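You operate a simulated robot arm through the tools that you are given. There is no shell and no other tool. Be economical: measure what you need, move in short steps, check, and stop when the job is done.

You are at the controls of a simulated robot arm. One attempt, no reset.

Task
Put the step gauge on the ledge at the green station. Then take the green packing block with the smallest size on its label from the ledge at the green station and put it on the ledge at the orange and blue stations. Then take the blue shim plate with the smallest size on its label from the service bench top and leave it on the blue mat. Then put the white guide bush on the service bench top away on the aisle side shelf of the gauge bench. Then take the oil tin and put it on the ledge at the orange and blue stations. Then put the red plug gauge on the top of the steel table away on the aisle side shelf of the gauge bench. Then put the black torque wrench on the top of the pin plate. Then take the grey oil bottle and put it on the grey cover plate. The order counts. Set down upright: grey oil bottle.
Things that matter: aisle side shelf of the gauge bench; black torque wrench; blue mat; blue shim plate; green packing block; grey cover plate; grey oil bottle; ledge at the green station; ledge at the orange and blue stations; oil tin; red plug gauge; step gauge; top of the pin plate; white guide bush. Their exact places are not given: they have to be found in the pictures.

It is judged by the outcome, as a careful person would: the job done as asked, and still so three seconds after it is handed in. It fails if anything else is knocked over, pushed out of place, dropped, spilled or broken. Lids that push on must go on centred and level and be pressed home; caps that screw on are set level and turned clockwise until they are tight.

Robot
A 6-joint arm with a fingered hand on a trunk, on a base that drives. Base frame: it is fixed to the floor where the robot stands at the start and does not move with it; the origin is under the middle of the robot, x ahead of it, y to its left, z up. Lengths are in mm, angles in degrees, forces in N, time in s.
With the tool pointing down near the work surface it reaches from about 120 to 380 mm from the robot's upright axis, wherever it stands. Its first joint turns from -166.0 to 166.0 degrees. Places, roughly: aisle side shelf of the gauge bench (250x24 cm) [-2100, -6840, 460]; black torque wrench (10x4x13 cm) [400, -6900, 800]; blue mat (24x13 cm) [-2040, 780, 860]; blue shim plate [-2000, 1500, 750]; green packing block [500, 1250, 750]; grey cover plate (15x25x1 cm) [200, -9200, 500]; grey oil bottle (6x6x14 cm) [1200, -7600, 1300]; ledge at the green station (148x25 cm) [500, 1140, 700]; ledge at the orange and blue stations (147x25 cm) [500, -420, 700]; oil tin [-1500, -1000, 750]; red plug gauge [-250, -6250, 750]; step gauge [500, 0, 750]; top of the pin plate (46x20 cm) [380, -7500, 760]; white guide bush (6x7x4 cm) [-2000, 1200, 900]. Payload 2.3 kg.
The TCP is the grasp point between the finger pads, 22 mm short of the fingertips. In the tool frame z runs along the fingers and y along their closing line. The gripper opens to 112 mm. The gripper's body begins 60 mm behind the TCP. The gripper is a hand of 3 fingers: y runs from the thumb to the fingers, the wrist lies at [0, 0, -218] in the tool frame, and closing takes about 1.5 s.
Orientation is that of the tool frame in the base frame, as [roll, pitch, yaw] about the fixed x, y, z axes, in that order (R = Rz(yaw) Ry(pitch) Rx(roll)). With the fingers straight down and closing along the base's y, the tool's x points along the base's -x, its y along +y and its z along -z.

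Tools
- The arm moves only by the tool drive_tool. Its argument "steps" is a list of rows, each a list of 6 numbers: the shift along the tool's x, y, z in mm, then the turn, a rotation vector about the tool's x, y, z in degrees. In form: [[tx, ty, tz, ax, ay, az], ...]. A call has 1 to 20 rows; each row shifts and turns the commanded pose from where the row before left it, along the tool's axes as they then stand. "hand" is the opening, from 0 (shut) to 1 (fully open), set as the call begins (left out, the last holds). Each row takes 0.2 s and may step no farther than 50 mm and 8.6 degrees from the row before; otherwise, or with a gripper value out of range, the whole call is refused. A pose out of reach is approached as far as the arm can. The call stops where the force on the tool passes 40 N (or 10 N more than at its start, if that is more) or the arm is blocked; 0.2 s more then pass. The fingers move at their own pace (about 72 mm/s each) and stop on an object; they squeeze with about 28 N. The grip force told is the motor's: it shows also when the fingers shut on nothing. Time passes only in rows, and 0.2 s behind the last, so rows that do not move let the fingers close. The reply holds the time, the measured pose of the TCP, the force on the tool along the base axes, the opening and the grip force, in the units named above and with some noise, with the torque about the TCP (base axes, N m) and any sound that the robot's microphone picked up, and new pictures: "show" is both (left out), scene, wrist or none.
- Cameras (640 x 400 px; columns grow to the right, rows downward): "scene" is now at [-5.7, 124.6, 1510.8]; the picture's right is [-0.23, -0.97, 0.00], its down [-0.87, 0.20, -0.44] and it looks along [0.43, -0.10, -0.90] (base axes); focal length 248 px, centre (320, 200). "wrist" rides on the gripper at [66, 3, -80] in the tool frame; the picture's right is [-0.05, 1.00, 0.00], its down [-0.77, -0.04, -0.64] and it looks along [-0.64, -0.03, 0.77] (tool axes); focal length 275 px, centre (320, 200).
- lift_body(by): slides the trunk up (or, below 0, down) by that many mm; the arm and the scene camera ride with it, the base frame stays. It gives what a move gives, with no picture.
- steer(legs): drives the robot by 1 to 6 legs, each [ahead, left, turn to the left] in mm, mm and degrees, along the robot's own axes; the way and the turn of a leg run together, so that a leg with both is an arc; at most 1500 mm and 180 degrees a leg. The arm and the cameras ride along, it lands a little off, and it stops where it bumps. It gives what a move gives, and a new picture of the scene camera.
- set_fingers(finger1, finger2, thumb_bend): sets how far each is bent, from 0 (flat) to 1 (curled in); at 0.3 the hand is open as for a grip, at 0.7 the pads meet at the TCP. One left out holds its place. A second passes; each finger stops where it meets its share of the squeeze, and holds until it gets a number again. A gripper value or a shape takes the hand back. It gives what a move gives, with no picture; readings hold the bend of each and the force on the fingers (four entries, about 0 where the hand has none), thumb and palm.
- set_grasp(shape): the hand has 3 fingers and takes this shape, open, in about a second: jaw (thumb against the fingers, like two jaws); tri (thumb and two fingers); tip (a fingertip pinch); poke (one finger out to press); point (the index stretched); flat (the hand flat); cup (the hand cupped); fist (a fist). The gripper value then closes the fingers along that shape, each until it touches; the sizes above hold for jaw. It gives what a move gives, with no picture.
- aim_head(pan, tilt): turns the head with the scene camera to pan (to the left, within 155 degrees either way) and tilt (down, from -29 to 69), counted from straight ahead of the robot. It gives what a move gives, and a new picture of the scene camera.
- measure_at(camera, pixels): for up to 12 pixels [column, row] of the newest picture of that camera ("zoom" is the newest enlarged one), the place [x, y, z] in the base frame of the surface seen there, good to about 3 mm, but the place of the scene camera against the robot may be out by one fixed shift of up to 12 mm in any direction. No time passes.
- enlarge(camera, box): a new picture of the part [left, top, right, bottom] of that camera's present view, enlarged. No time passes.
- hand_in(): hands the job in; it is judged then, once.

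Work in short steps. Measure before you move; look again where a grasp or a placing could have gone wrong, and mend it. You have 322 turns and 360 pictures in all, those below and enlarged ones among them. Open the gripper and draw the arm clear of the work before you hand the job in, unless the task says otherwise.

The tools are called after "Call:" as name(argument=value, ...) on one line, values as JSON. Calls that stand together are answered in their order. drive_tool: Moves the arm, as the interface text tells. Its arguments: {"type":"object","properties":{"steps":{"type":"array","items":{"type":"array","items":{"type":"number"}}},"hand":{"type":"number"},"show":{"type":"string","enum":["both","scene","wrist","none"]}},"required":["steps"]} The other tools are called the same way: lift_body (by) slides the trunk up or down; set_grasp (shape) gives the hand a shape; set_fingers (finger1, finger2, thumb_bend) moves the fingers one by one; steer (legs) drives the base; aim_head (pan, tilt) turns the head that bears the scene camera; measure_at (camera, pixels) gives the place of the surface under pixels of a picture; enlarge (camera, box) takes an enlarged picture of a part of a camera's view; hand_in () hands the job in.

At the start:

```text
time_s: 0.0
eef_pos: [248.8, -147.2, 1012.4]
orientation: [179.9, -0.1, 180.0]
contact_force: [0.0, 0.2, -0.2]
wrist_torque: [0.05, 0.01, 0.01]
width: 112.0
grasp_force: 0.0
shape: jaw
bend: [0.3, 0.3, 0.3]
finger forces: [0.0, 0.0, 0.0, 0.1, 0.0, 0.1]
trunk travel left (down, up): [-450.0, 140.0]
robot x, y, heading: [-2.3, -0.7, 0.0]
head pan, tilt: [-13.0, 63.8]
```

scene: 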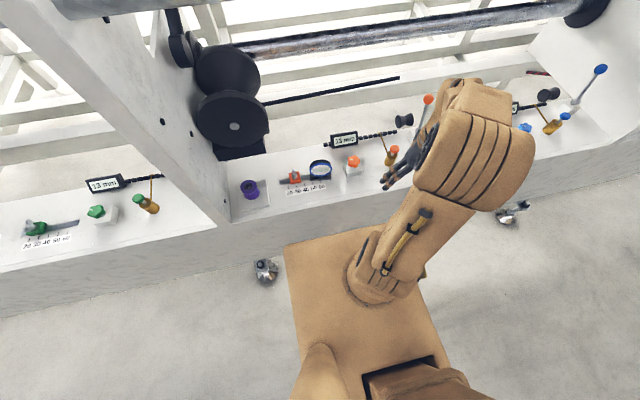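
wrist: 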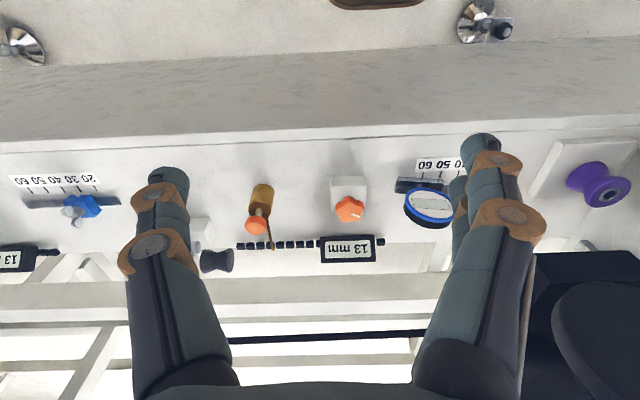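

The first view shows a bench with ledges ahead. I'll look ahead with less tilt to find the step gauge.

Call:
aim_head(pan=0, tilt=45)

Call:
aim_head(pan=60, tilt=40)

Call:
aim_head(pan=-50, tilt=40)

```text
time_s: 0.8
eef_pos: [247.9, -148.7, 1013.5]
orientation: [180.0, 0.0, 180.0]
contact_force: [0.1, -0.4, 0.7]
wrist_torque: [0.01, -0.01, -0.03]
width: 111.6
grasp_force: 0.1
shape: jaw
bend: [0.3, 0.3, 0.3]
finger forces: [0.0, 0.1, 0.0, 0.1, 0.0, 0.1]
trunk travel left (down, up): [-450.0, 140.0]
robot x, y, heading: [-1.9, -0.5, 0.0]
head pan, tilt: [0.0, 45.0]
```

scene: 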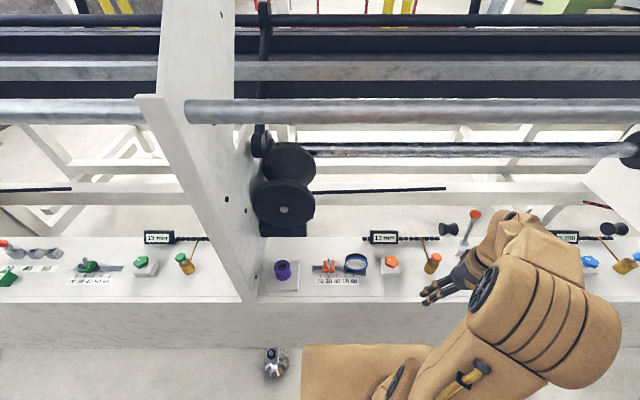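

```text
time_s: 2.1
eef_pos: [248.9, -148.8, 1013.4]
orientation: [-180.0, 0.0, 180.0]
contact_force: [-0.2, 0.3, -0.7]
wrist_torque: [-0.01, -0.01, 0.0]
width: 111.8
grasp_force: 0.2
shape: jaw
bend: [0.3, 0.3, 0.3]
finger forces: [0.1, 0.0, 0.0, 0.1, 0.1, 0.0]
trunk travel left (down, up): [-450.0, 140.0]
robot x, y, heading: [-1.3, 0.1, 0.1]
head pan, tilt: [60.0, 40.0]
```

scene: 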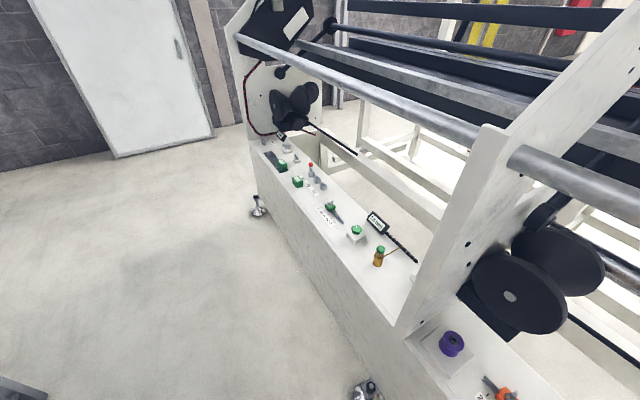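

```text
time_s: 4.0
eef_pos: [251.2, -148.0, 1013.4]
orientation: [179.9, 0.0, 180.0]
contact_force: [-0.5, 0.6, 0.0]
wrist_torque: [-0.03, 0.0, 0.01]
width: 112.1
grasp_force: 0.0
shape: jaw
bend: [0.3, 0.3, 0.3]
finger forces: [0.1, 0.0, 0.1, 0.0, 0.0, 0.0]
trunk travel left (down, up): [-450.0, 140.0]
robot x, y, heading: [1.7, -1.3, -0.1]
head pan, tilt: [-50.0, 40.0]
```

scene: 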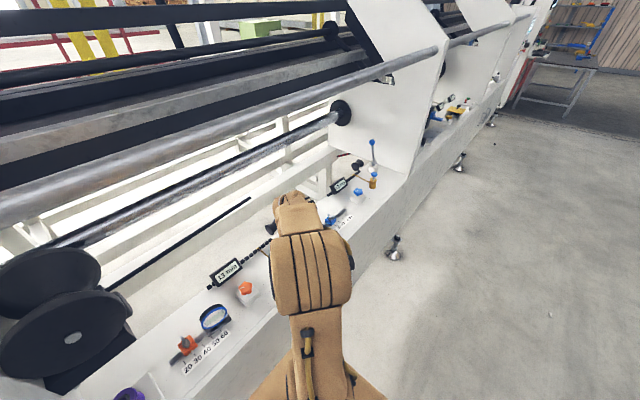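

I'll look closely at the orange station from straight ahead and enlarge.

Call:
aim_head(pan=0, tilt=55)

Call:
enlarge(camera="scene", box=[220, 120, 460, 270])

Call:
enlarge(camera="scene", box=[0, 120, 240, 270])

Call:
enlarge(camera="scene", box=[400, 100, 640, 250])

```text
time_s: 5.2
eef_pos: [249.5, -148.5, 1013.2]
orientation: [-180.0, 0.0, -180.0]
contact_force: [-0.5, -0.3, 0.1]
wrist_torque: [0.0, -0.03, -0.01]
width: 112.1
grasp_force: 0.0
shape: jaw
bend: [0.3, 0.3, 0.3]
finger forces: [0.1, 0.0, 0.0, 0.1, 0.0, 0.0]
trunk travel left (down, up): [-450.0, 140.0]
robot x, y, heading: [0.8, -3.5, -0.1]
head pan, tilt: [0.0, 55.0]
```

scene: 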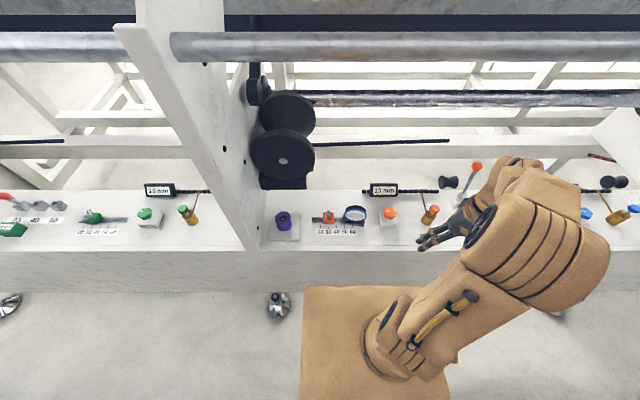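

```text
2.67 times, centred on (340, 195) of scene
```

zoom: 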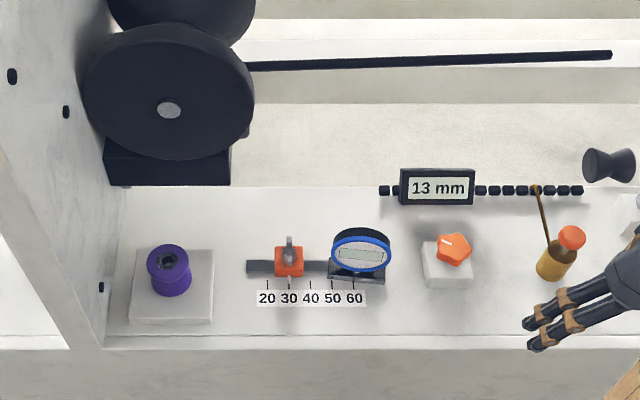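

```text
2.67 times, centred on (120, 195) of scene
```

zoom: 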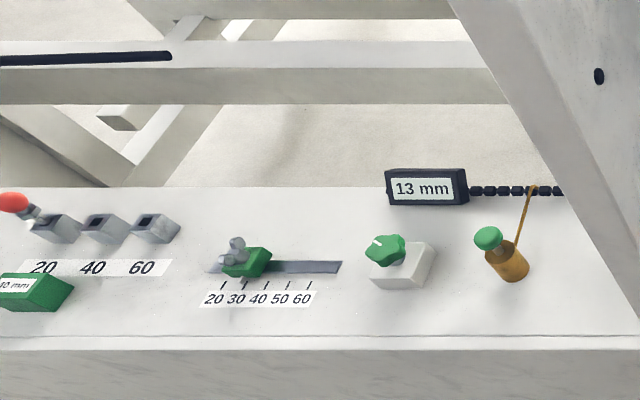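

```text
2.67 times, centred on (520, 175) of scene
```

zoom: 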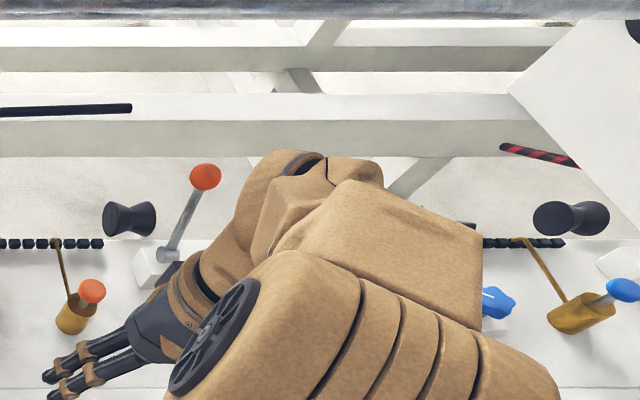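

Candidates: the blue-ringed round object and the purple spool. I'll zoom in more.

Call:
enlarge(camera="scene", box=[310, 190, 390, 240])

Call:
enlarge(camera="scene", box=[250, 190, 330, 240])

Call:
enlarge(camera="wrist", box=[380, 120, 540, 220])

Call:
measure_at(camera="scene", pixels=[[354, 215], [282, 218], [328, 218], [342, 220], [350, 240], [90, 240], [350, 192]])

```text
8.00 times, centred on (350, 215) of scene
```

zoom: 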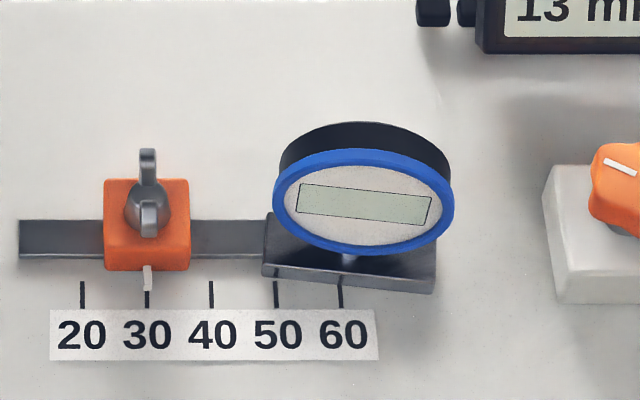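

```text
8.00 times, centred on (290, 215) of scene
```

zoom: 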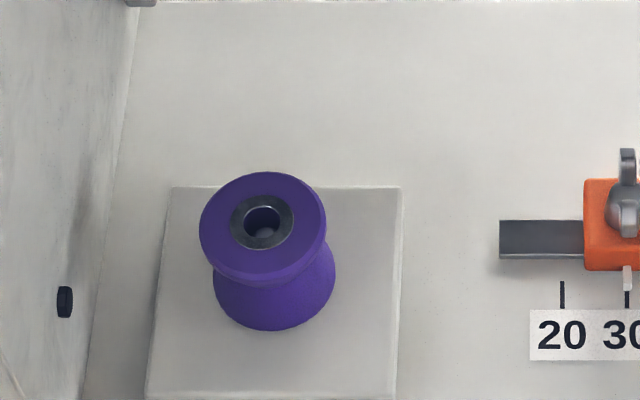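

```text
4.00 times, centred on (460, 170) of wrist
```

zoom: 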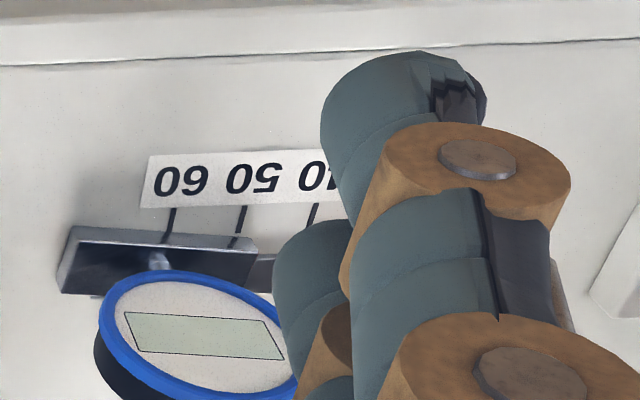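

```text
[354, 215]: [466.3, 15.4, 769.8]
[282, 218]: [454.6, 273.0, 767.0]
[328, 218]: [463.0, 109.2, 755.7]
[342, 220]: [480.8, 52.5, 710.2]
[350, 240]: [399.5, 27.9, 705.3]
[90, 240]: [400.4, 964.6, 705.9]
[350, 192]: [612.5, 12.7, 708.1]
```

The blue-rimmed dial on a foot (354,215) is the step gauge (~[466,15]). I'll check the base front and bench face clearance.

Call:
measure_at(camera="scene", pixels=[[340, 288], [310, 300], [330, 251], [330, 270], [330, 285], [280, 305], [346, 215], [363, 216], [354, 207], [361, 225], [344, 224]])

Call:
aim_head(pan=0, tilt=69)

```text
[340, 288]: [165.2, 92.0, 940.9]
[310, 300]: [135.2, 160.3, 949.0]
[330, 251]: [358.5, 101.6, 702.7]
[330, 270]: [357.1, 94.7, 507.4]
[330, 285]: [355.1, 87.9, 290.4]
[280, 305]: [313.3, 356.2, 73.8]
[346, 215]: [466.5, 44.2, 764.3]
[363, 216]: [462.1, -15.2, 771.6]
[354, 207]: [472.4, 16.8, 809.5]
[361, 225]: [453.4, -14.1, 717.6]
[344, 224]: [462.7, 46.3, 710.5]
```

```text
time_s: 5.9
eef_pos: [248.9, -148.6, 1014.4]
orientation: [180.0, 0.0, 180.0]
contact_force: [0.4, 0.2, 0.3]
wrist_torque: [0.01, 0.0, -0.01]
width: 111.8
grasp_force: 0.2
shape: jaw
bend: [0.3, 0.3, 0.3]
finger forces: [0.0, 0.0, 0.1, 0.1, 0.0, 0.0]
trunk travel left (down, up): [-450.0, 140.0]
robot x, y, heading: [-3.2, -2.3, -0.1]
head pan, tilt: [0.0, 68.8]
```

scene: 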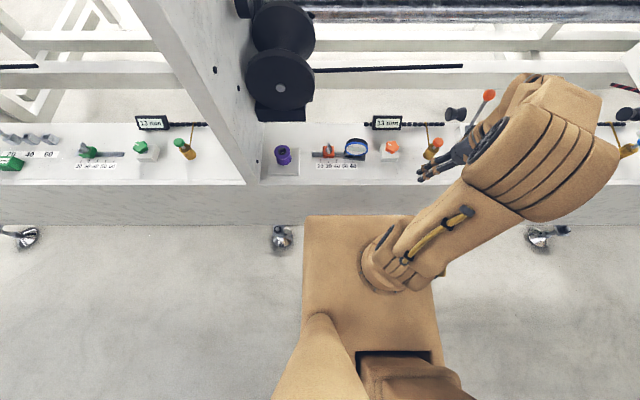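

I'll measure overhead obstacles (roller, wheels) and the neighbours of the gauge.

Call:
measure_at(camera="scene", pixels=[[450, 18], [450, 68], [283, 88], [280, 118], [218, 150], [390, 146], [391, 154], [330, 150], [432, 146], [390, 118], [490, 94], [383, 270]])

Call:
steer(legs=[[100, 0, 0]])

```text
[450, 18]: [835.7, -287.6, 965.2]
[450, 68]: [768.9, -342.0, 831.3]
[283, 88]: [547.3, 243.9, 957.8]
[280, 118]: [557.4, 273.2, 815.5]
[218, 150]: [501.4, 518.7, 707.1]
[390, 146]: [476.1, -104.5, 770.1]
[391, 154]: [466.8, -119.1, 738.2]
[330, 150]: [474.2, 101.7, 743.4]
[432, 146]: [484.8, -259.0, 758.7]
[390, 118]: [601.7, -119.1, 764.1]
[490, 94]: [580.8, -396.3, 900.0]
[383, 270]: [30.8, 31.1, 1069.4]
```

```text
time_s: 7.1
eef_pos: [350.2, -149.1, 1013.0]
orientation: [-180.0, -0.1, -180.0]
contact_force: [-0.2, -0.4, 0.0]
wrist_torque: [-0.02, 0.01, 0.02]
width: 111.7
grasp_force: 0.1
shape: jaw
bend: [0.3, 0.3, 0.3]
finger forces: [0.1, 0.0, 0.0, 0.0, 0.0, 0.0]
trunk travel left (down, up): [-450.0, 140.0]
robot x, y, heading: [100.1, -0.6, -0.0]
head pan, tilt: [0.0, 68.8]
```

scene: 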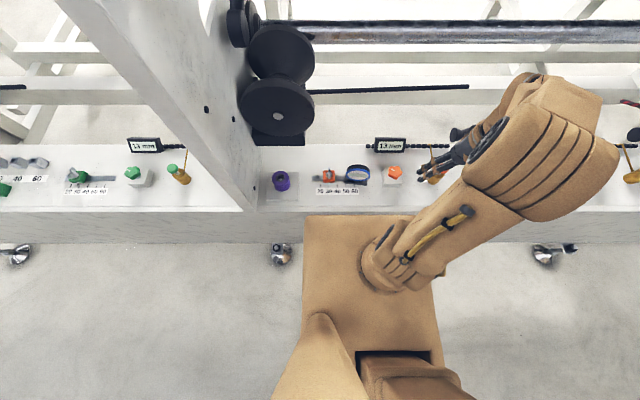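

Base moved cleanly. I move the hand over the gauge at altitude for a wrist look.

Call:
drive_tool(steps=[[0, 42, 0, 0, 0, 0], [0, 42, 0, 0, 0, 0], [0, 42, 0, 0, 0, 0], [0, 39, 0, 0, 0, 0], [-30, 0, 30, 0, 0, 0]])

Call:
enlarge(camera="wrist", box=[200, 120, 440, 270])

```text
time_s: 8.3
eef_pos: [379.7, 17.5, 982.8]
orientation: [-179.9, -0.1, 179.9]
contact_force: [-0.3, -0.4, -0.1]
wrist_torque: [-0.02, 0.01, -0.01]
width: 112.0
grasp_force: 0.1
shape: jaw
bend: [0.3, 0.3, 0.3]
finger forces: [0.0, 0.0, 0.0, 0.1, 0.0, 0.0]
trunk travel left (down, up): [-450.0, 140.0]
robot x, y, heading: [97.9, -2.5, -0.1]
head pan, tilt: [0.0, 68.8]
```

scene: 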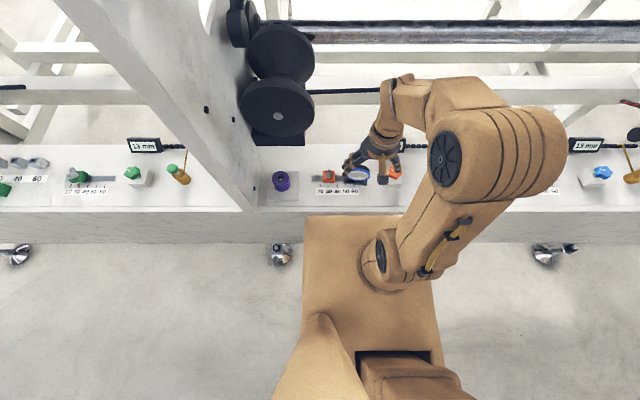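
wrist: 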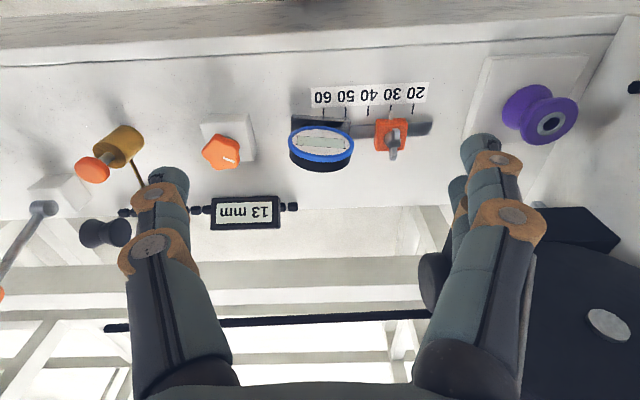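

```text
2.67 times, centred on (320, 195) of wrist
```

zoom: 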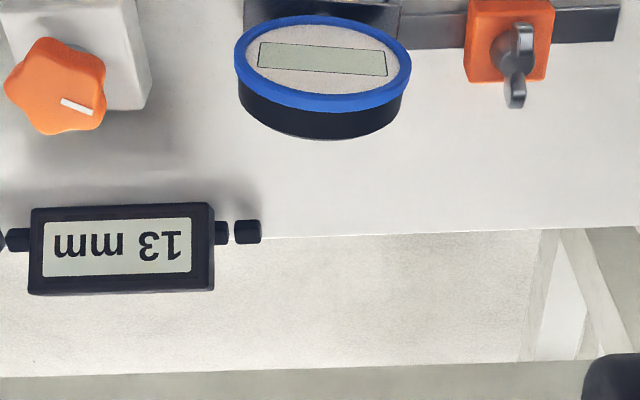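

Dial in the wrist view at (321,148). Measuring its edges and the neighbours with the wrist camera.

Call:
measure_at(camera="wrist", pixels=[[292, 142], [350, 144], [321, 142], [321, 130], [321, 155], [321, 166], [300, 122], [340, 122], [380, 135], [252, 140], [370, 99], [391, 135]])

Call:
measure_at(camera="scene", pixels=[[357, 172]])

```text
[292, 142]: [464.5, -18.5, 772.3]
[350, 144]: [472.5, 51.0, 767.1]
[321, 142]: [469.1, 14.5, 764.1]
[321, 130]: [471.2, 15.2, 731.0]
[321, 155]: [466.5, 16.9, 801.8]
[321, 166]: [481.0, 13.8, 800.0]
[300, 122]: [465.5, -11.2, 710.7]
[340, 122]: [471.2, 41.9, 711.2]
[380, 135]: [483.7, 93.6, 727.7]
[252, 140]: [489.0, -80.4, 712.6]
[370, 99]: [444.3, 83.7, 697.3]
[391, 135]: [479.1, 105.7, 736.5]
```

```text
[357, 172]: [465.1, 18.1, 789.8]
```

The dial is Ø70 centred ≈[477,16,767], yawed ~6.5°. I'll drive 30 mm closer first.

Call:
steer(legs=[[35, 0, 0]])

Call:
drive_tool(steps=[[-30, 0, 40, 0, 0, 6.5], [0, 0, 45, 0, 0, 0]])

Call:
measure_at(camera="wrist", pixels=[[320, 200], [320, 150]])

```text
time_s: 9.2
eef_pos: [416.6, 17.9, 983.1]
orientation: [179.9, -0.2, -179.9]
contact_force: [0.1, -1.2, 0.7]
wrist_torque: [-0.02, 0.0, -0.01]
width: 111.9
grasp_force: 0.1
shape: jaw
bend: [0.3, 0.3, 0.3]
finger forces: [0.0, 0.0, 0.0, 0.1, 0.0, 0.1]
trunk travel left (down, up): [-450.0, 140.0]
robot x, y, heading: [133.8, 0.9, 0.1]
head pan, tilt: [0.0, 68.8]
```

scene: 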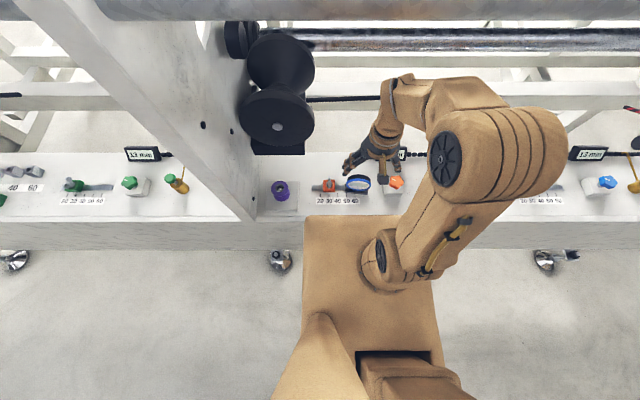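

```text
time_s: 9.8
eef_pos: [444.5, 18.5, 901.3]
orientation: [-179.8, -0.1, 173.4]
contact_force: [0.1, -0.1, 0.3]
wrist_torque: [0.0, 0.02, -0.03]
width: 111.8
grasp_force: 0.0
shape: jaw
bend: [0.3, 0.3, 0.3]
finger forces: [0.1, 0.0, 0.0, 0.0, 0.0, 0.1]
trunk travel left (down, up): [-450.0, 140.0]
robot x, y, heading: [134.0, -3.3, 0.3]
head pan, tilt: [0.0, 68.8]
```

scene: 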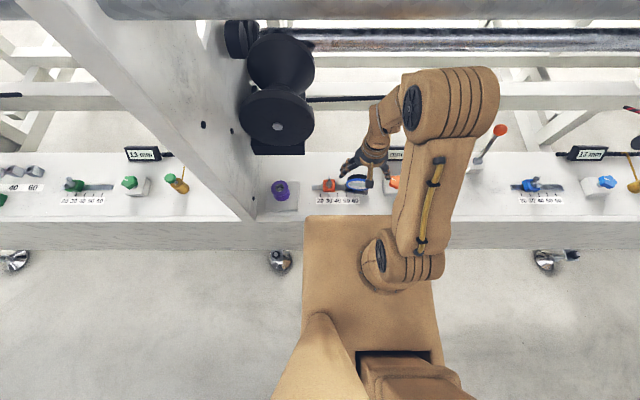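
wrist: 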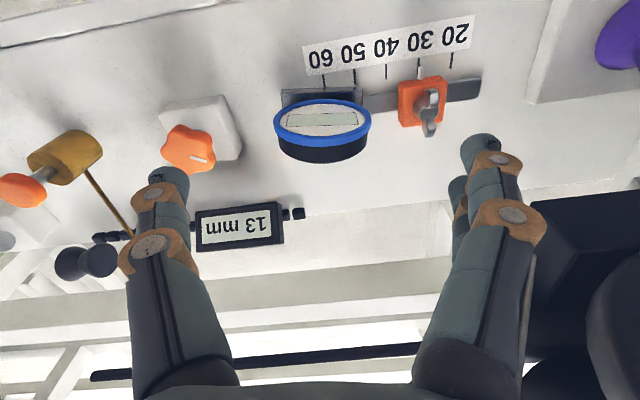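

```text
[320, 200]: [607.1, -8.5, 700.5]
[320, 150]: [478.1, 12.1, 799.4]
```

Measuring the dial's top edges again.

Call:
measure_at(camera="wrist", pixels=[[322, 142], [322, 158], [276, 128], [369, 126], [280, 145], [366, 142], [412, 135], [192, 150]])

```text
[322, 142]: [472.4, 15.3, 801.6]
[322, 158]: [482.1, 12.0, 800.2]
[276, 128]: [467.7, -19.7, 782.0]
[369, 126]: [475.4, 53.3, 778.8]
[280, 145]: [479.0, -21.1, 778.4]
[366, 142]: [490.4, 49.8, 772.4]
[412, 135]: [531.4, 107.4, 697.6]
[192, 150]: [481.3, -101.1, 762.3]
```

Approach above, then descend to z≈768 around the dial.

Call:
drive_tool(steps=[[-34.6, 1.5, 20, 0, 0, 0], [0, 0, 40, 0, 0, 0], [0, 0, 40, 0, 0, 0], [0, 0, 33, 0, 0, 0]])

```text
time_s: 10.8
eef_pos: [481.8, 15.7, 765.3]
orientation: [-180.0, 0.0, 173.4]
contact_force: [0.2, -0.8, 0.0]
wrist_torque: [0.01, -0.02, -0.03]
width: 111.5
grasp_force: 0.1
shape: jaw
bend: [0.3, 0.3, 0.3]
finger forces: [0.1, 0.0, 0.0, 0.0, 0.0, 0.0]
trunk travel left (down, up): [-450.0, 140.0]
robot x, y, heading: [134.8, 0.8, -0.1]
head pan, tilt: [0.0, 68.8]
```

scene: 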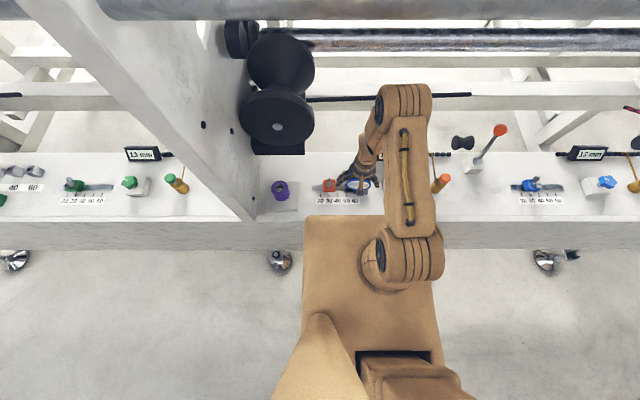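
wrist: 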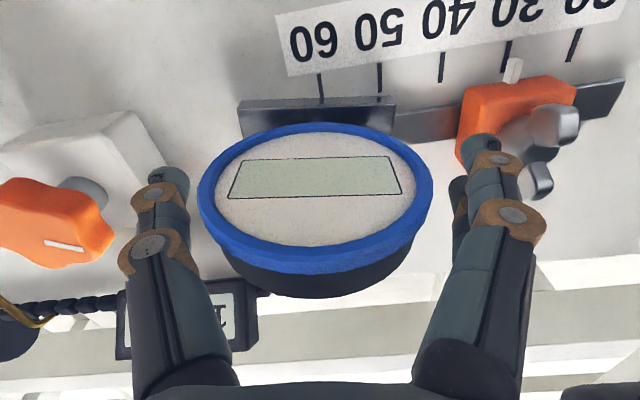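

Fingers straddle the dial; closing.

Call:
drive_tool(steps=[[0, 0, 0, 0, 0, 0], [0, 0, 0, 0, 0, 0], [0, 0, 0, 0, 0, 0], [0, 0, 0, 0, 0, 0], [0, 0, 0, 0, 0, 0], [0, 0, 0, 0, 0, 0], [0, 0, 0, 0, 0, 0]], hand=0)

```text
time_s: 12.3
eef_pos: [480.0, 15.5, 765.5]
orientation: [180.0, 0.0, 173.5]
contact_force: [0.5, -0.7, 0.2]
wrist_torque: [-0.02, -0.02, 0.0]
width: 70.4
grasp_force: 28.2
shape: jaw
bend: [0.71, 0.71, 0.69]
finger forces: [12.7, 12.7, 0.1, 0.1, 24.9, 0.0]
trunk travel left (down, up): [-450.0, 140.0]
robot x, y, heading: [139.1, -0.5, 0.2]
head pan, tilt: [0.0, 68.8]
```

scene: 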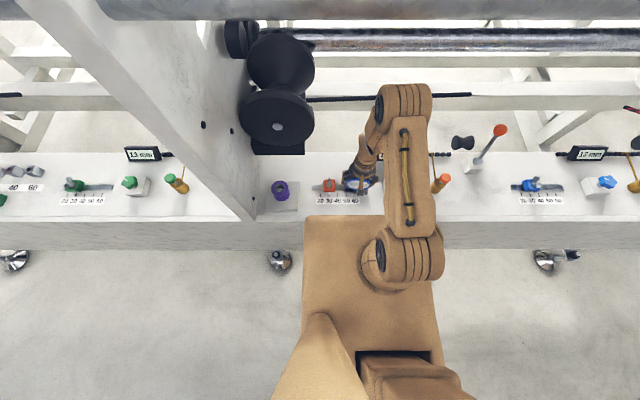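
wrist: 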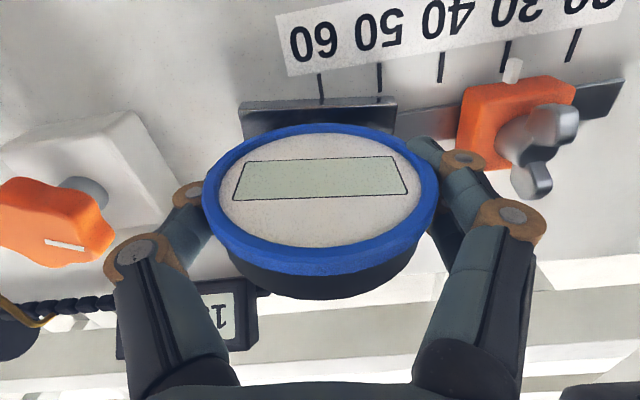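

Gripped at 70 mm. Lift and check.

Call:
drive_tool(steps=[[0, 0, -20, 0, 0, 0], [0, 0, -40, 0, 0, 0], [0, 0, -40, 0, 0, 0], [0, 0, -40, 0, 0, 0], [40, 0, -40, 0, 0, 0], [40, 0, 0, 0, 0, 0]])

Call:
steer(legs=[[-150, 0, 0], [0, 900, 0]])

Call:
enlarge(camera="scene", box=[300, 80, 620, 280])

Call:
enlarge(camera="scene", box=[40, 80, 360, 280])

```text
refused: row 5 steps farther than a row can; nothing moved
```

```text
time_s: 18.1
eef_pos: [322.3, 921.2, 766.6]
orientation: [179.9, -0.1, 174.8]
contact_force: [0.1, 0.3, -2.1]
wrist_torque: [-0.01, -0.03, -0.03]
width: 70.4
grasp_force: 27.8
shape: jaw
bend: [0.71, 0.71, 0.69]
finger forces: [12.8, 13.6, 0.0, 0.0, 26.0, 0.1]
trunk travel left (down, up): [-450.0, 140.0]
robot x, y, heading: [-19.8, 895.0, 1.2]
head pan, tilt: [0.0, 68.8]
```

scene: 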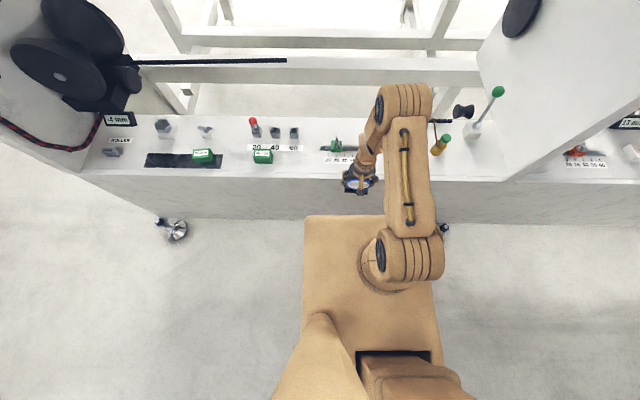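

```text
2.00 times, centred on (460, 180) of scene
```

zoom: 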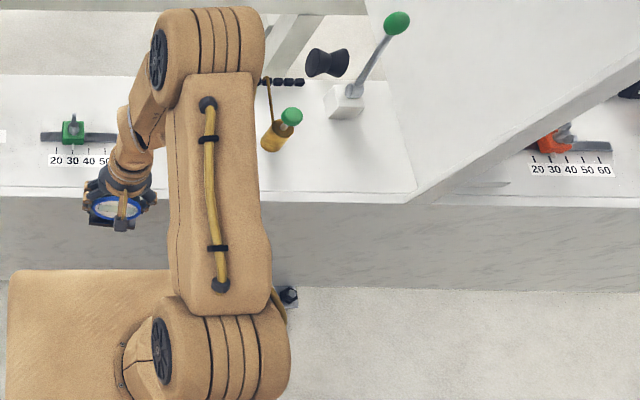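

```text
2.00 times, centred on (200, 180) of scene
```

zoom: 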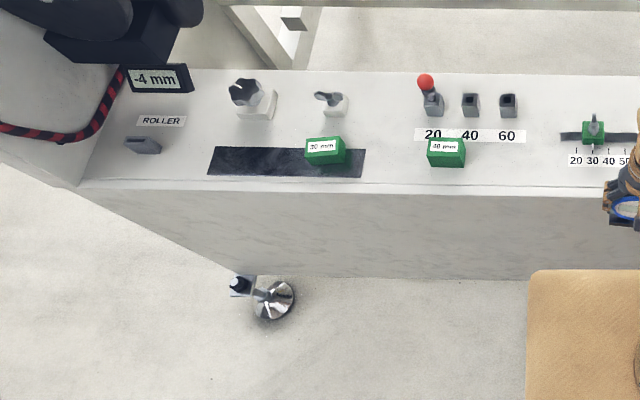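

The lift was refused, so the base dragged the gauge back off the ledge at height; it's still gripped and nothing appears disturbed. From now on, one step at a time. Raise the hand now and take a wrist look.

Call:
drive_tool(steps=[[0, 0, -40, 0, 0, 0], [0, 0, -40, 0, 0, 0], [0, 0, -40, 0, 0, 0], [30, 0, -30, 0, 0, 0]])

Call:
enlarge(camera="scene", box=[320, 80, 560, 230])

Call:
measure_at(camera="scene", pixels=[[470, 165], [470, 178], [440, 152], [475, 130], [500, 165], [203, 155], [263, 156], [350, 160], [455, 165], [465, 130], [437, 158]])

```text
time_s: 19.1
eef_pos: [291.2, 925.3, 915.9]
orientation: [180.0, 0.0, 174.7]
contact_force: [0.0, -0.7, -2.2]
wrist_torque: [-0.03, 0.0, 0.0]
width: 70.2
grasp_force: 27.6
shape: jaw
bend: [0.71, 0.71, 0.69]
finger forces: [12.9, 13.6, 0.0, 0.1, 26.2, 0.0]
trunk travel left (down, up): [-450.0, 140.0]
robot x, y, heading: [-21.8, 898.7, 1.2]
head pan, tilt: [0.0, 68.8]
```

scene: 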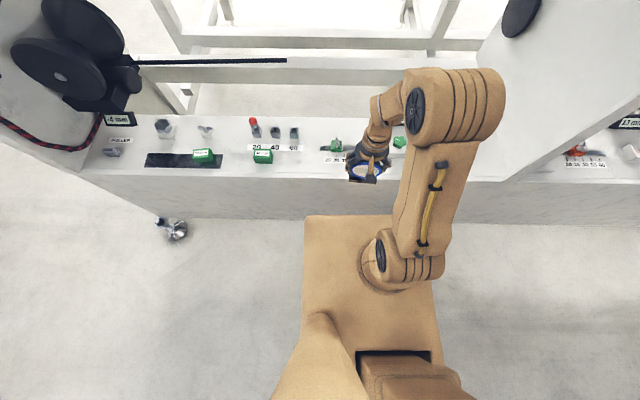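
wrist: 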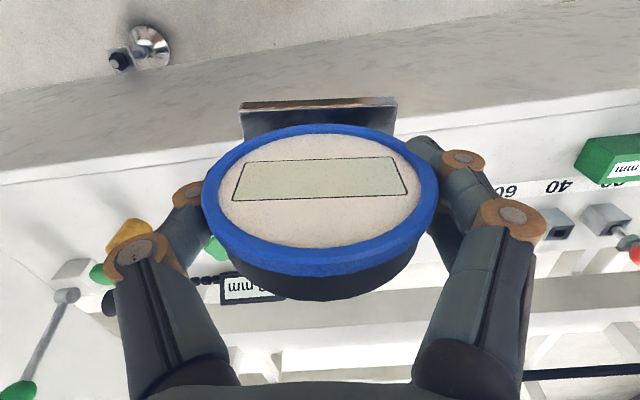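

```text
2.67 times, centred on (440, 155) of scene
```

zoom: 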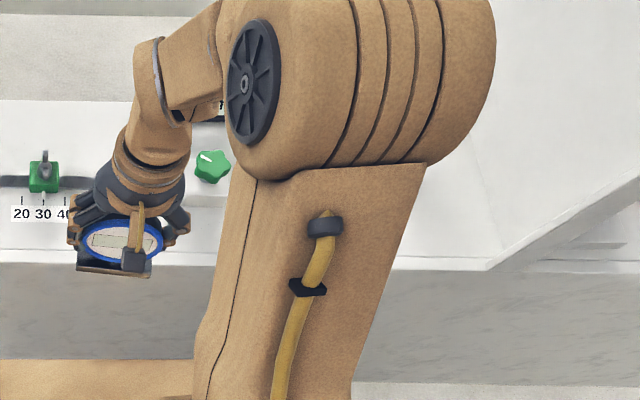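

```text
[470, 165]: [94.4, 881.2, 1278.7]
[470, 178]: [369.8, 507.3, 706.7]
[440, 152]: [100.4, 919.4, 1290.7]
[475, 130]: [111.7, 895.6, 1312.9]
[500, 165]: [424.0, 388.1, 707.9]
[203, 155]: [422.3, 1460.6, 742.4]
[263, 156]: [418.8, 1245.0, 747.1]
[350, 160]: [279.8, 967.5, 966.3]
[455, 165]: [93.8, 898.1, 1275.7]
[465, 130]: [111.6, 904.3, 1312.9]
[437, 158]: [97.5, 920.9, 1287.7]
```

Gauge unchanged in the grip. Free spot: front strip around [410, 1105] between the 40 mm block and the green slider. Drive left, then ahead.

Call:
steer(legs=[[0, 182, -1.2], [80, 0, 0]])

Call:
measure_at(camera="scene", pixels=[[340, 165]])

```text
time_s: 21.2
eef_pos: [371.4, 1104.9, 915.3]
orientation: [-180.0, 0.0, 173.6]
contact_force: [0.3, 0.2, -3.0]
wrist_torque: [0.0, -0.01, -0.01]
width: 70.2
grasp_force: 28.0
shape: jaw
bend: [0.71, 0.71, 0.69]
finger forces: [12.9, 13.6, 0.0, 0.0, 26.1, 0.0]
trunk travel left (down, up): [-450.0, 140.0]
robot x, y, heading: [53.6, 1084.0, 0.1]
head pan, tilt: [0.0, 68.8]
```

scene: 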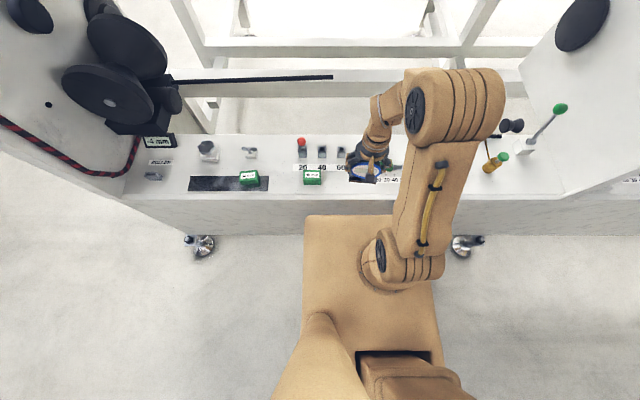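

```text
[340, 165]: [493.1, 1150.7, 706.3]
```

I'll zoom on this region to confirm free space.

Call:
enlarge(camera="scene", box=[290, 130, 450, 230])

Call:
measure_at(camera="scene", pixels=[[322, 180], [312, 178], [330, 188], [330, 194], [390, 180], [334, 172], [398, 168]])

```text
4.00 times, centred on (370, 180) of scene
```

zoom: 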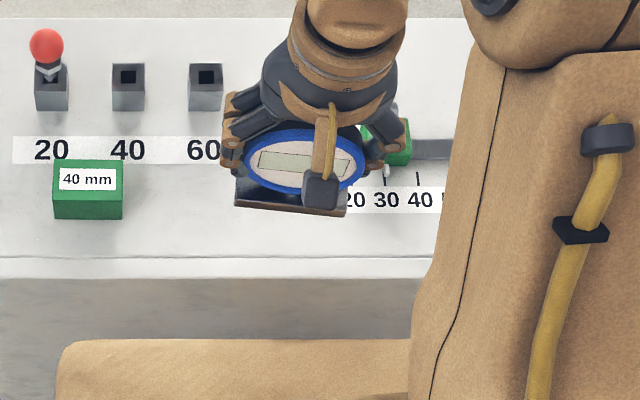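

```text
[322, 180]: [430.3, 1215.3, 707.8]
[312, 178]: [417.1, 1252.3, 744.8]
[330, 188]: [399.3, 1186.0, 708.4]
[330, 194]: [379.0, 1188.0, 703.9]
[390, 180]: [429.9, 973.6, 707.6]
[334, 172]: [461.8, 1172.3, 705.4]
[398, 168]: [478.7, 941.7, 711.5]
```

Spot OK; drive 62 mm ahead so the foot lands at x≈405–440.

Call:
steer(legs=[[62, 8, 0]])

Call:
drive_tool(steps=[[0, 0, 45, 0, 0, 0], [0, 0, 45, 0, 0, 0], [0, 0, 40, 0, 0, 0]])

```text
time_s: 22.2
eef_pos: [433.6, 1113.7, 915.5]
orientation: [180.0, 0.0, 173.7]
contact_force: [1.0, -0.1, -2.3]
wrist_torque: [0.01, -0.03, -0.03]
width: 70.3
grasp_force: 28.1
shape: jaw
bend: [0.71, 0.71, 0.69]
finger forces: [12.9, 13.6, 0.0, 0.0, 26.1, 0.1]
trunk travel left (down, up): [-450.0, 140.0]
robot x, y, heading: [116.2, 1092.1, 0.4]
head pan, tilt: [0.0, 68.8]
```

scene: 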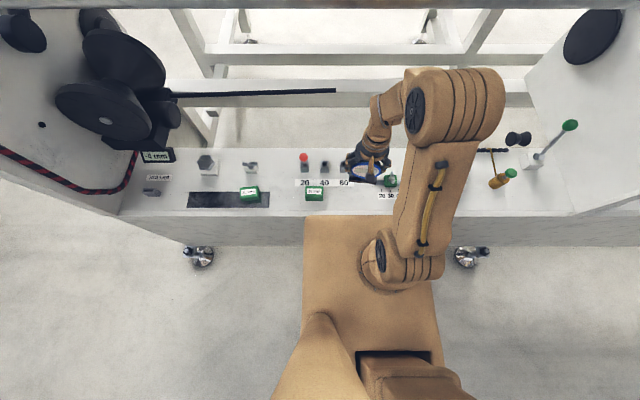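

```text
time_s: 23.0
eef_pos: [431.3, 1111.8, 786.1]
orientation: [-179.9, -0.1, 173.6]
contact_force: [-0.1, -0.6, -1.9]
wrist_torque: [-0.05, 0.01, 0.0]
width: 70.4
grasp_force: 28.4
shape: jaw
bend: [0.71, 0.71, 0.69]
finger forces: [12.6, 13.5, 0.0, 0.0, 26.0, 0.1]
trunk travel left (down, up): [-450.0, 140.0]
robot x, y, heading: [115.0, 1092.9, 0.3]
head pan, tilt: [0.0, 68.8]
```

scene: 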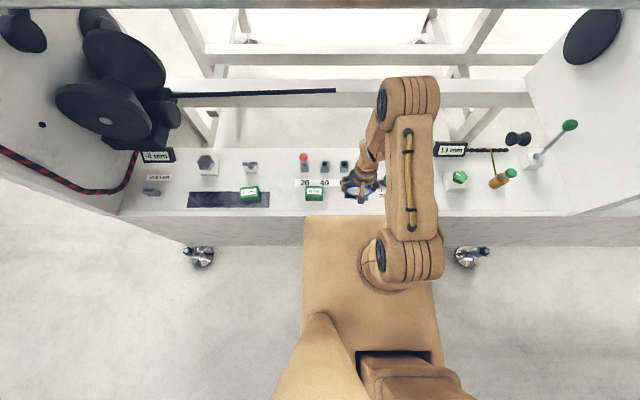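
wrist: 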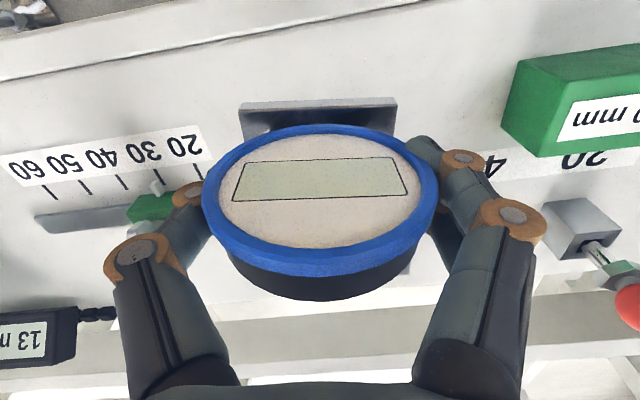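

Both sides have ~40 mm room for opening. Lower the last 20 mm gently.

Call:
drive_tool(steps=[[0, 0, 12, 0, 0, 0], [0, 0, 5, 0, 0, 0], [0, 0, 3, 0, 0, 0], [0, 0, 2, 0, 0, 0]], show="wrist")

```text
time_s: 24.0
eef_pos: [431.1, 1111.3, 763.3]
orientation: [-180.0, 0.1, 173.5]
contact_force: [0.7, -1.4, 6.6]
wrist_torque: [0.23, -0.03, -0.01]
width: 70.1
grasp_force: 28.0
shape: jaw
bend: [0.72, 0.72, 0.69]
finger forces: [12.0, 12.2, 0.0, 0.0, 27.2, 0.0]
trunk travel left (down, up): [-450.0, 140.0]
robot x, y, heading: [120.4, 1095.2, 0.2]
head pan, tilt: [0.0, 68.8]
```

wrist: 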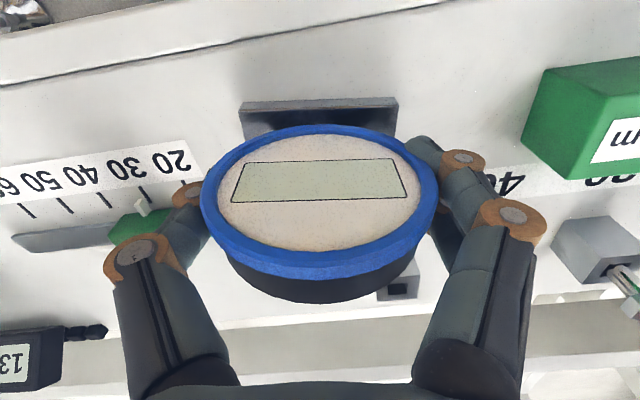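

Seated on the ledge. Open partially and lift.

Call:
drive_tool(steps=[[0, 0, 0, 0, 0, 0], [0, 0, 0, 0, 0, 0], [0, 0, 0, 0, 0, 0], [0, 0, -2, 0, 0, 0], [0, 0, -40, 0, 0, 0], [0, 0, -40, 0, 0, 0], [0, 0, -40, 0, 0, 0]], hand=0.85)

```text
time_s: 25.6
eef_pos: [431.8, 1113.6, 888.0]
orientation: [180.0, 0.0, 173.6]
contact_force: [0.2, 0.3, -0.9]
wrist_torque: [0.0, 0.0, 0.01]
width: 95.0
grasp_force: 0.1
shape: jaw
bend: [0.54, 0.54, 0.5]
finger forces: [0.1, 0.0, 0.0, 0.1, 0.0, 0.1]
trunk travel left (down, up): [-450.0, 140.0]
robot x, y, heading: [115.7, 1097.0, 0.3]
head pan, tilt: [0.0, 68.8]
```

scene: 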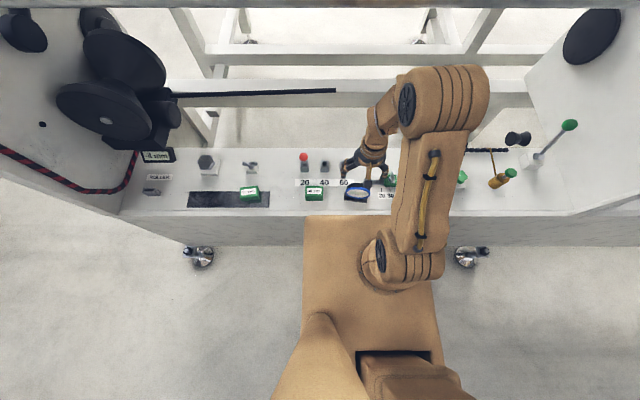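
wrist: 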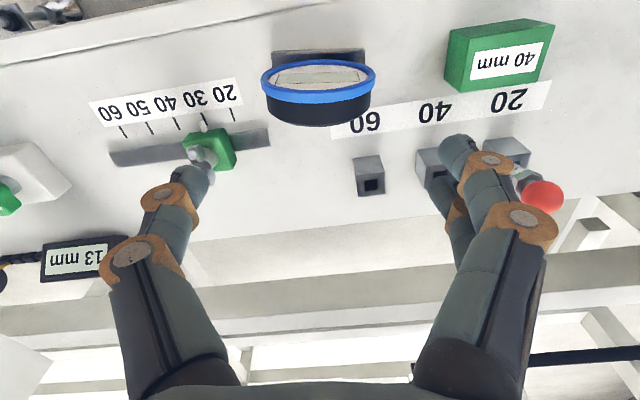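

Step gauge stands well. Now read the green blocks' labels.

Call:
enlarge(camera="scene", box=[220, 170, 340, 215])

Call:
enlarge(camera="scene", box=[110, 120, 350, 250])

Call:
measure_at(camera="scene", pixels=[[250, 192], [241, 200], [258, 200], [241, 189], [258, 188], [265, 200], [195, 200]])

```text
5.33 times, centred on (280, 192) of scene
```

zoom: 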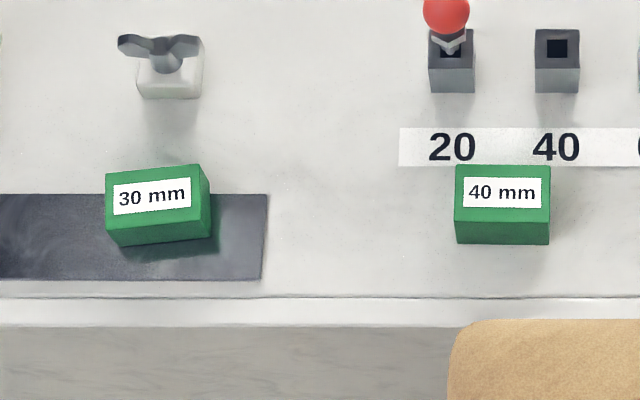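

```text
2.67 times, centred on (230, 185) of scene
```

zoom: 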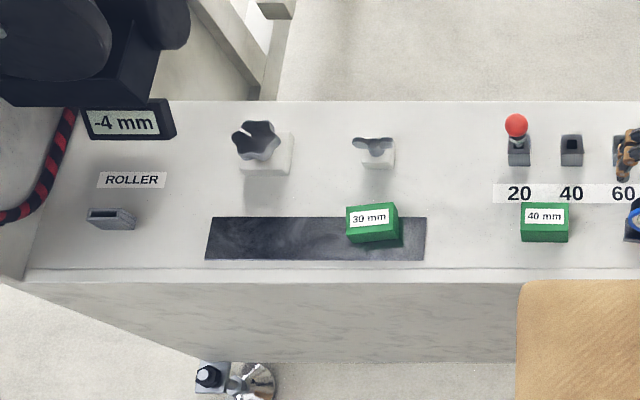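

```text
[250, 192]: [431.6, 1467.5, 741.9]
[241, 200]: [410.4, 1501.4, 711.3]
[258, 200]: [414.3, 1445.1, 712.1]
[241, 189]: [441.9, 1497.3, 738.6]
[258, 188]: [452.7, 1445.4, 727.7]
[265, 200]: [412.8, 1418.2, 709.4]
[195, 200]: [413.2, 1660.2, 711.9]
```

The 30 mm block is at ~[431,1467,742]; it is the smallest (30<40). Drive left 355.

Call:
steer(legs=[[0, 355, 0]])

Call:
drive_tool(steps=[[30, 0, 0, 0, 0, 0]], hand=1, show="wrist")

```text
time_s: 27.9
eef_pos: [430.2, 1467.1, 886.8]
orientation: [-180.0, 0.0, 173.6]
contact_force: [0.6, -0.5, -0.3]
wrist_torque: [-0.03, -0.01, 0.01]
width: 94.9
grasp_force: 0.1
shape: jaw
bend: [0.54, 0.54, 0.5]
finger forces: [0.1, 0.0, 0.0, 0.0, 0.0, 0.0]
trunk travel left (down, up): [-450.0, 140.0]
robot x, y, heading: [120.4, 1445.9, 0.0]
head pan, tilt: [0.0, 68.8]
```

scene: 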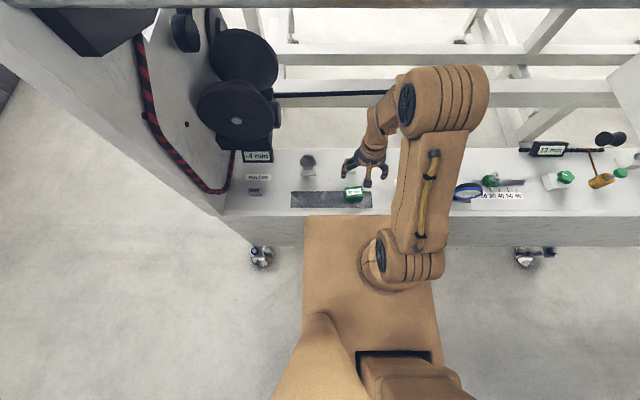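

```text
time_s: 28.3
eef_pos: [400.6, 1467.9, 886.6]
orientation: [180.0, 0.1, 173.5]
contact_force: [-0.7, 0.2, 0.5]
wrist_torque: [-0.03, -0.02, 0.0]
width: 112.0
grasp_force: 0.1
shape: jaw
bend: [0.3, 0.3, 0.3]
finger forces: [0.0, 0.1, 0.1, 0.0, 0.0, 0.0]
trunk travel left (down, up): [-450.0, 140.0]
robot x, y, heading: [114.9, 1447.6, 0.1]
head pan, tilt: [0.0, 68.8]
```

wrist: 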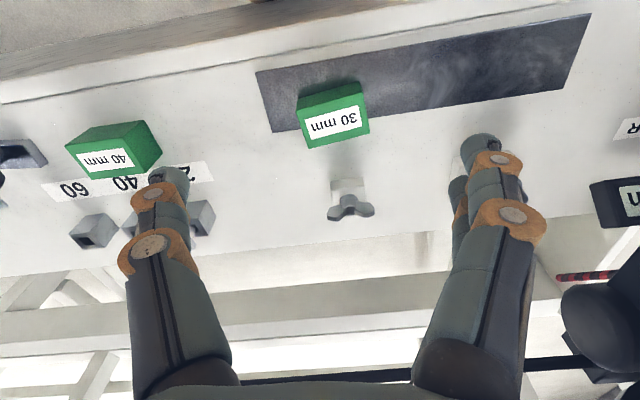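

Measuring the block's corners with the wrist camera.

Call:
measure_at(camera="wrist", pixels=[[334, 122], [299, 119], [307, 145], [369, 130], [363, 105], [302, 98], [358, 88]])

```text
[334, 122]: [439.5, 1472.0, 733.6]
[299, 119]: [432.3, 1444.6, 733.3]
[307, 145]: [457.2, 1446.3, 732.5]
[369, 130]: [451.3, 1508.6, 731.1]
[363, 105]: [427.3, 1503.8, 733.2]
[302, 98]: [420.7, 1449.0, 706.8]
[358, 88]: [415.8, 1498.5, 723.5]
```

Block centre ≈[442,1475], top z 734, long side ~62 along y yawed +5.5°. Align and descend.

Call:
drive_tool(steps=[[-40.3, 11.7, 0, 0, 0, -6], [0, 0, 0, 0, 0, -6], [0, 0, 45, 0, 0, 0], [0, 0, 45, 0, 0, 0], [0, 0, 30, 0, 0, 0]])

```text
time_s: 29.5
eef_pos: [443.7, 1477.7, 767.0]
orientation: [180.0, 0.1, -174.4]
contact_force: [0.7, -0.1, -0.1]
wrist_torque: [0.0, 0.0, 0.02]
width: 111.6
grasp_force: 0.1
shape: jaw
bend: [0.3, 0.3, 0.3]
finger forces: [0.1, 0.0, 0.0, 0.0, 0.1, 0.0]
trunk travel left (down, up): [-450.0, 140.0]
robot x, y, heading: [114.5, 1444.3, -0.0]
head pan, tilt: [0.0, 68.8]
```

scene: 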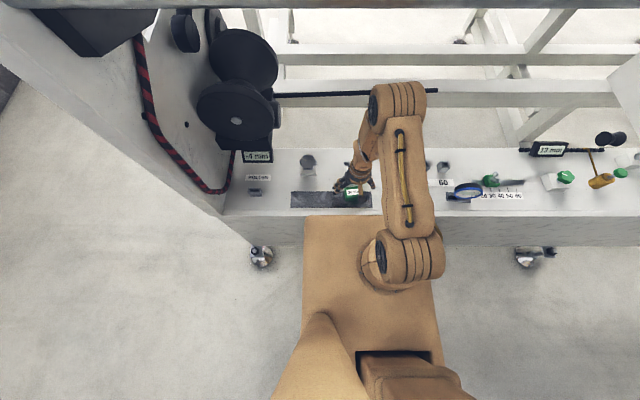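
wrist: 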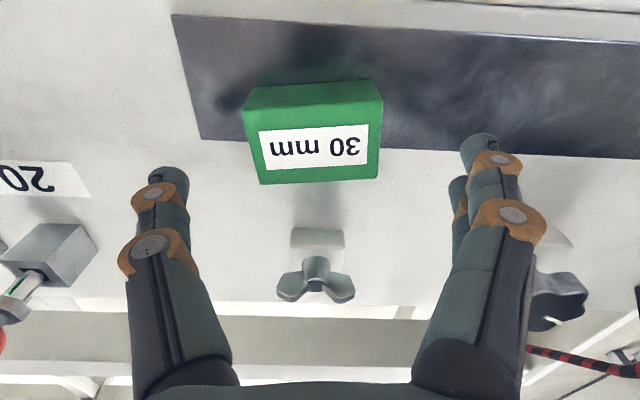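

Re-measure before closing.

Call:
measure_at(camera="wrist", pixels=[[246, 112], [262, 181], [376, 176], [381, 102], [313, 90]])

```text
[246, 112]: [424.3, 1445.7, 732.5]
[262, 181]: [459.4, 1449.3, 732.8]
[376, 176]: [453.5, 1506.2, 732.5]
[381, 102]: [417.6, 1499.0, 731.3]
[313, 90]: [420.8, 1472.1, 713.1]
```

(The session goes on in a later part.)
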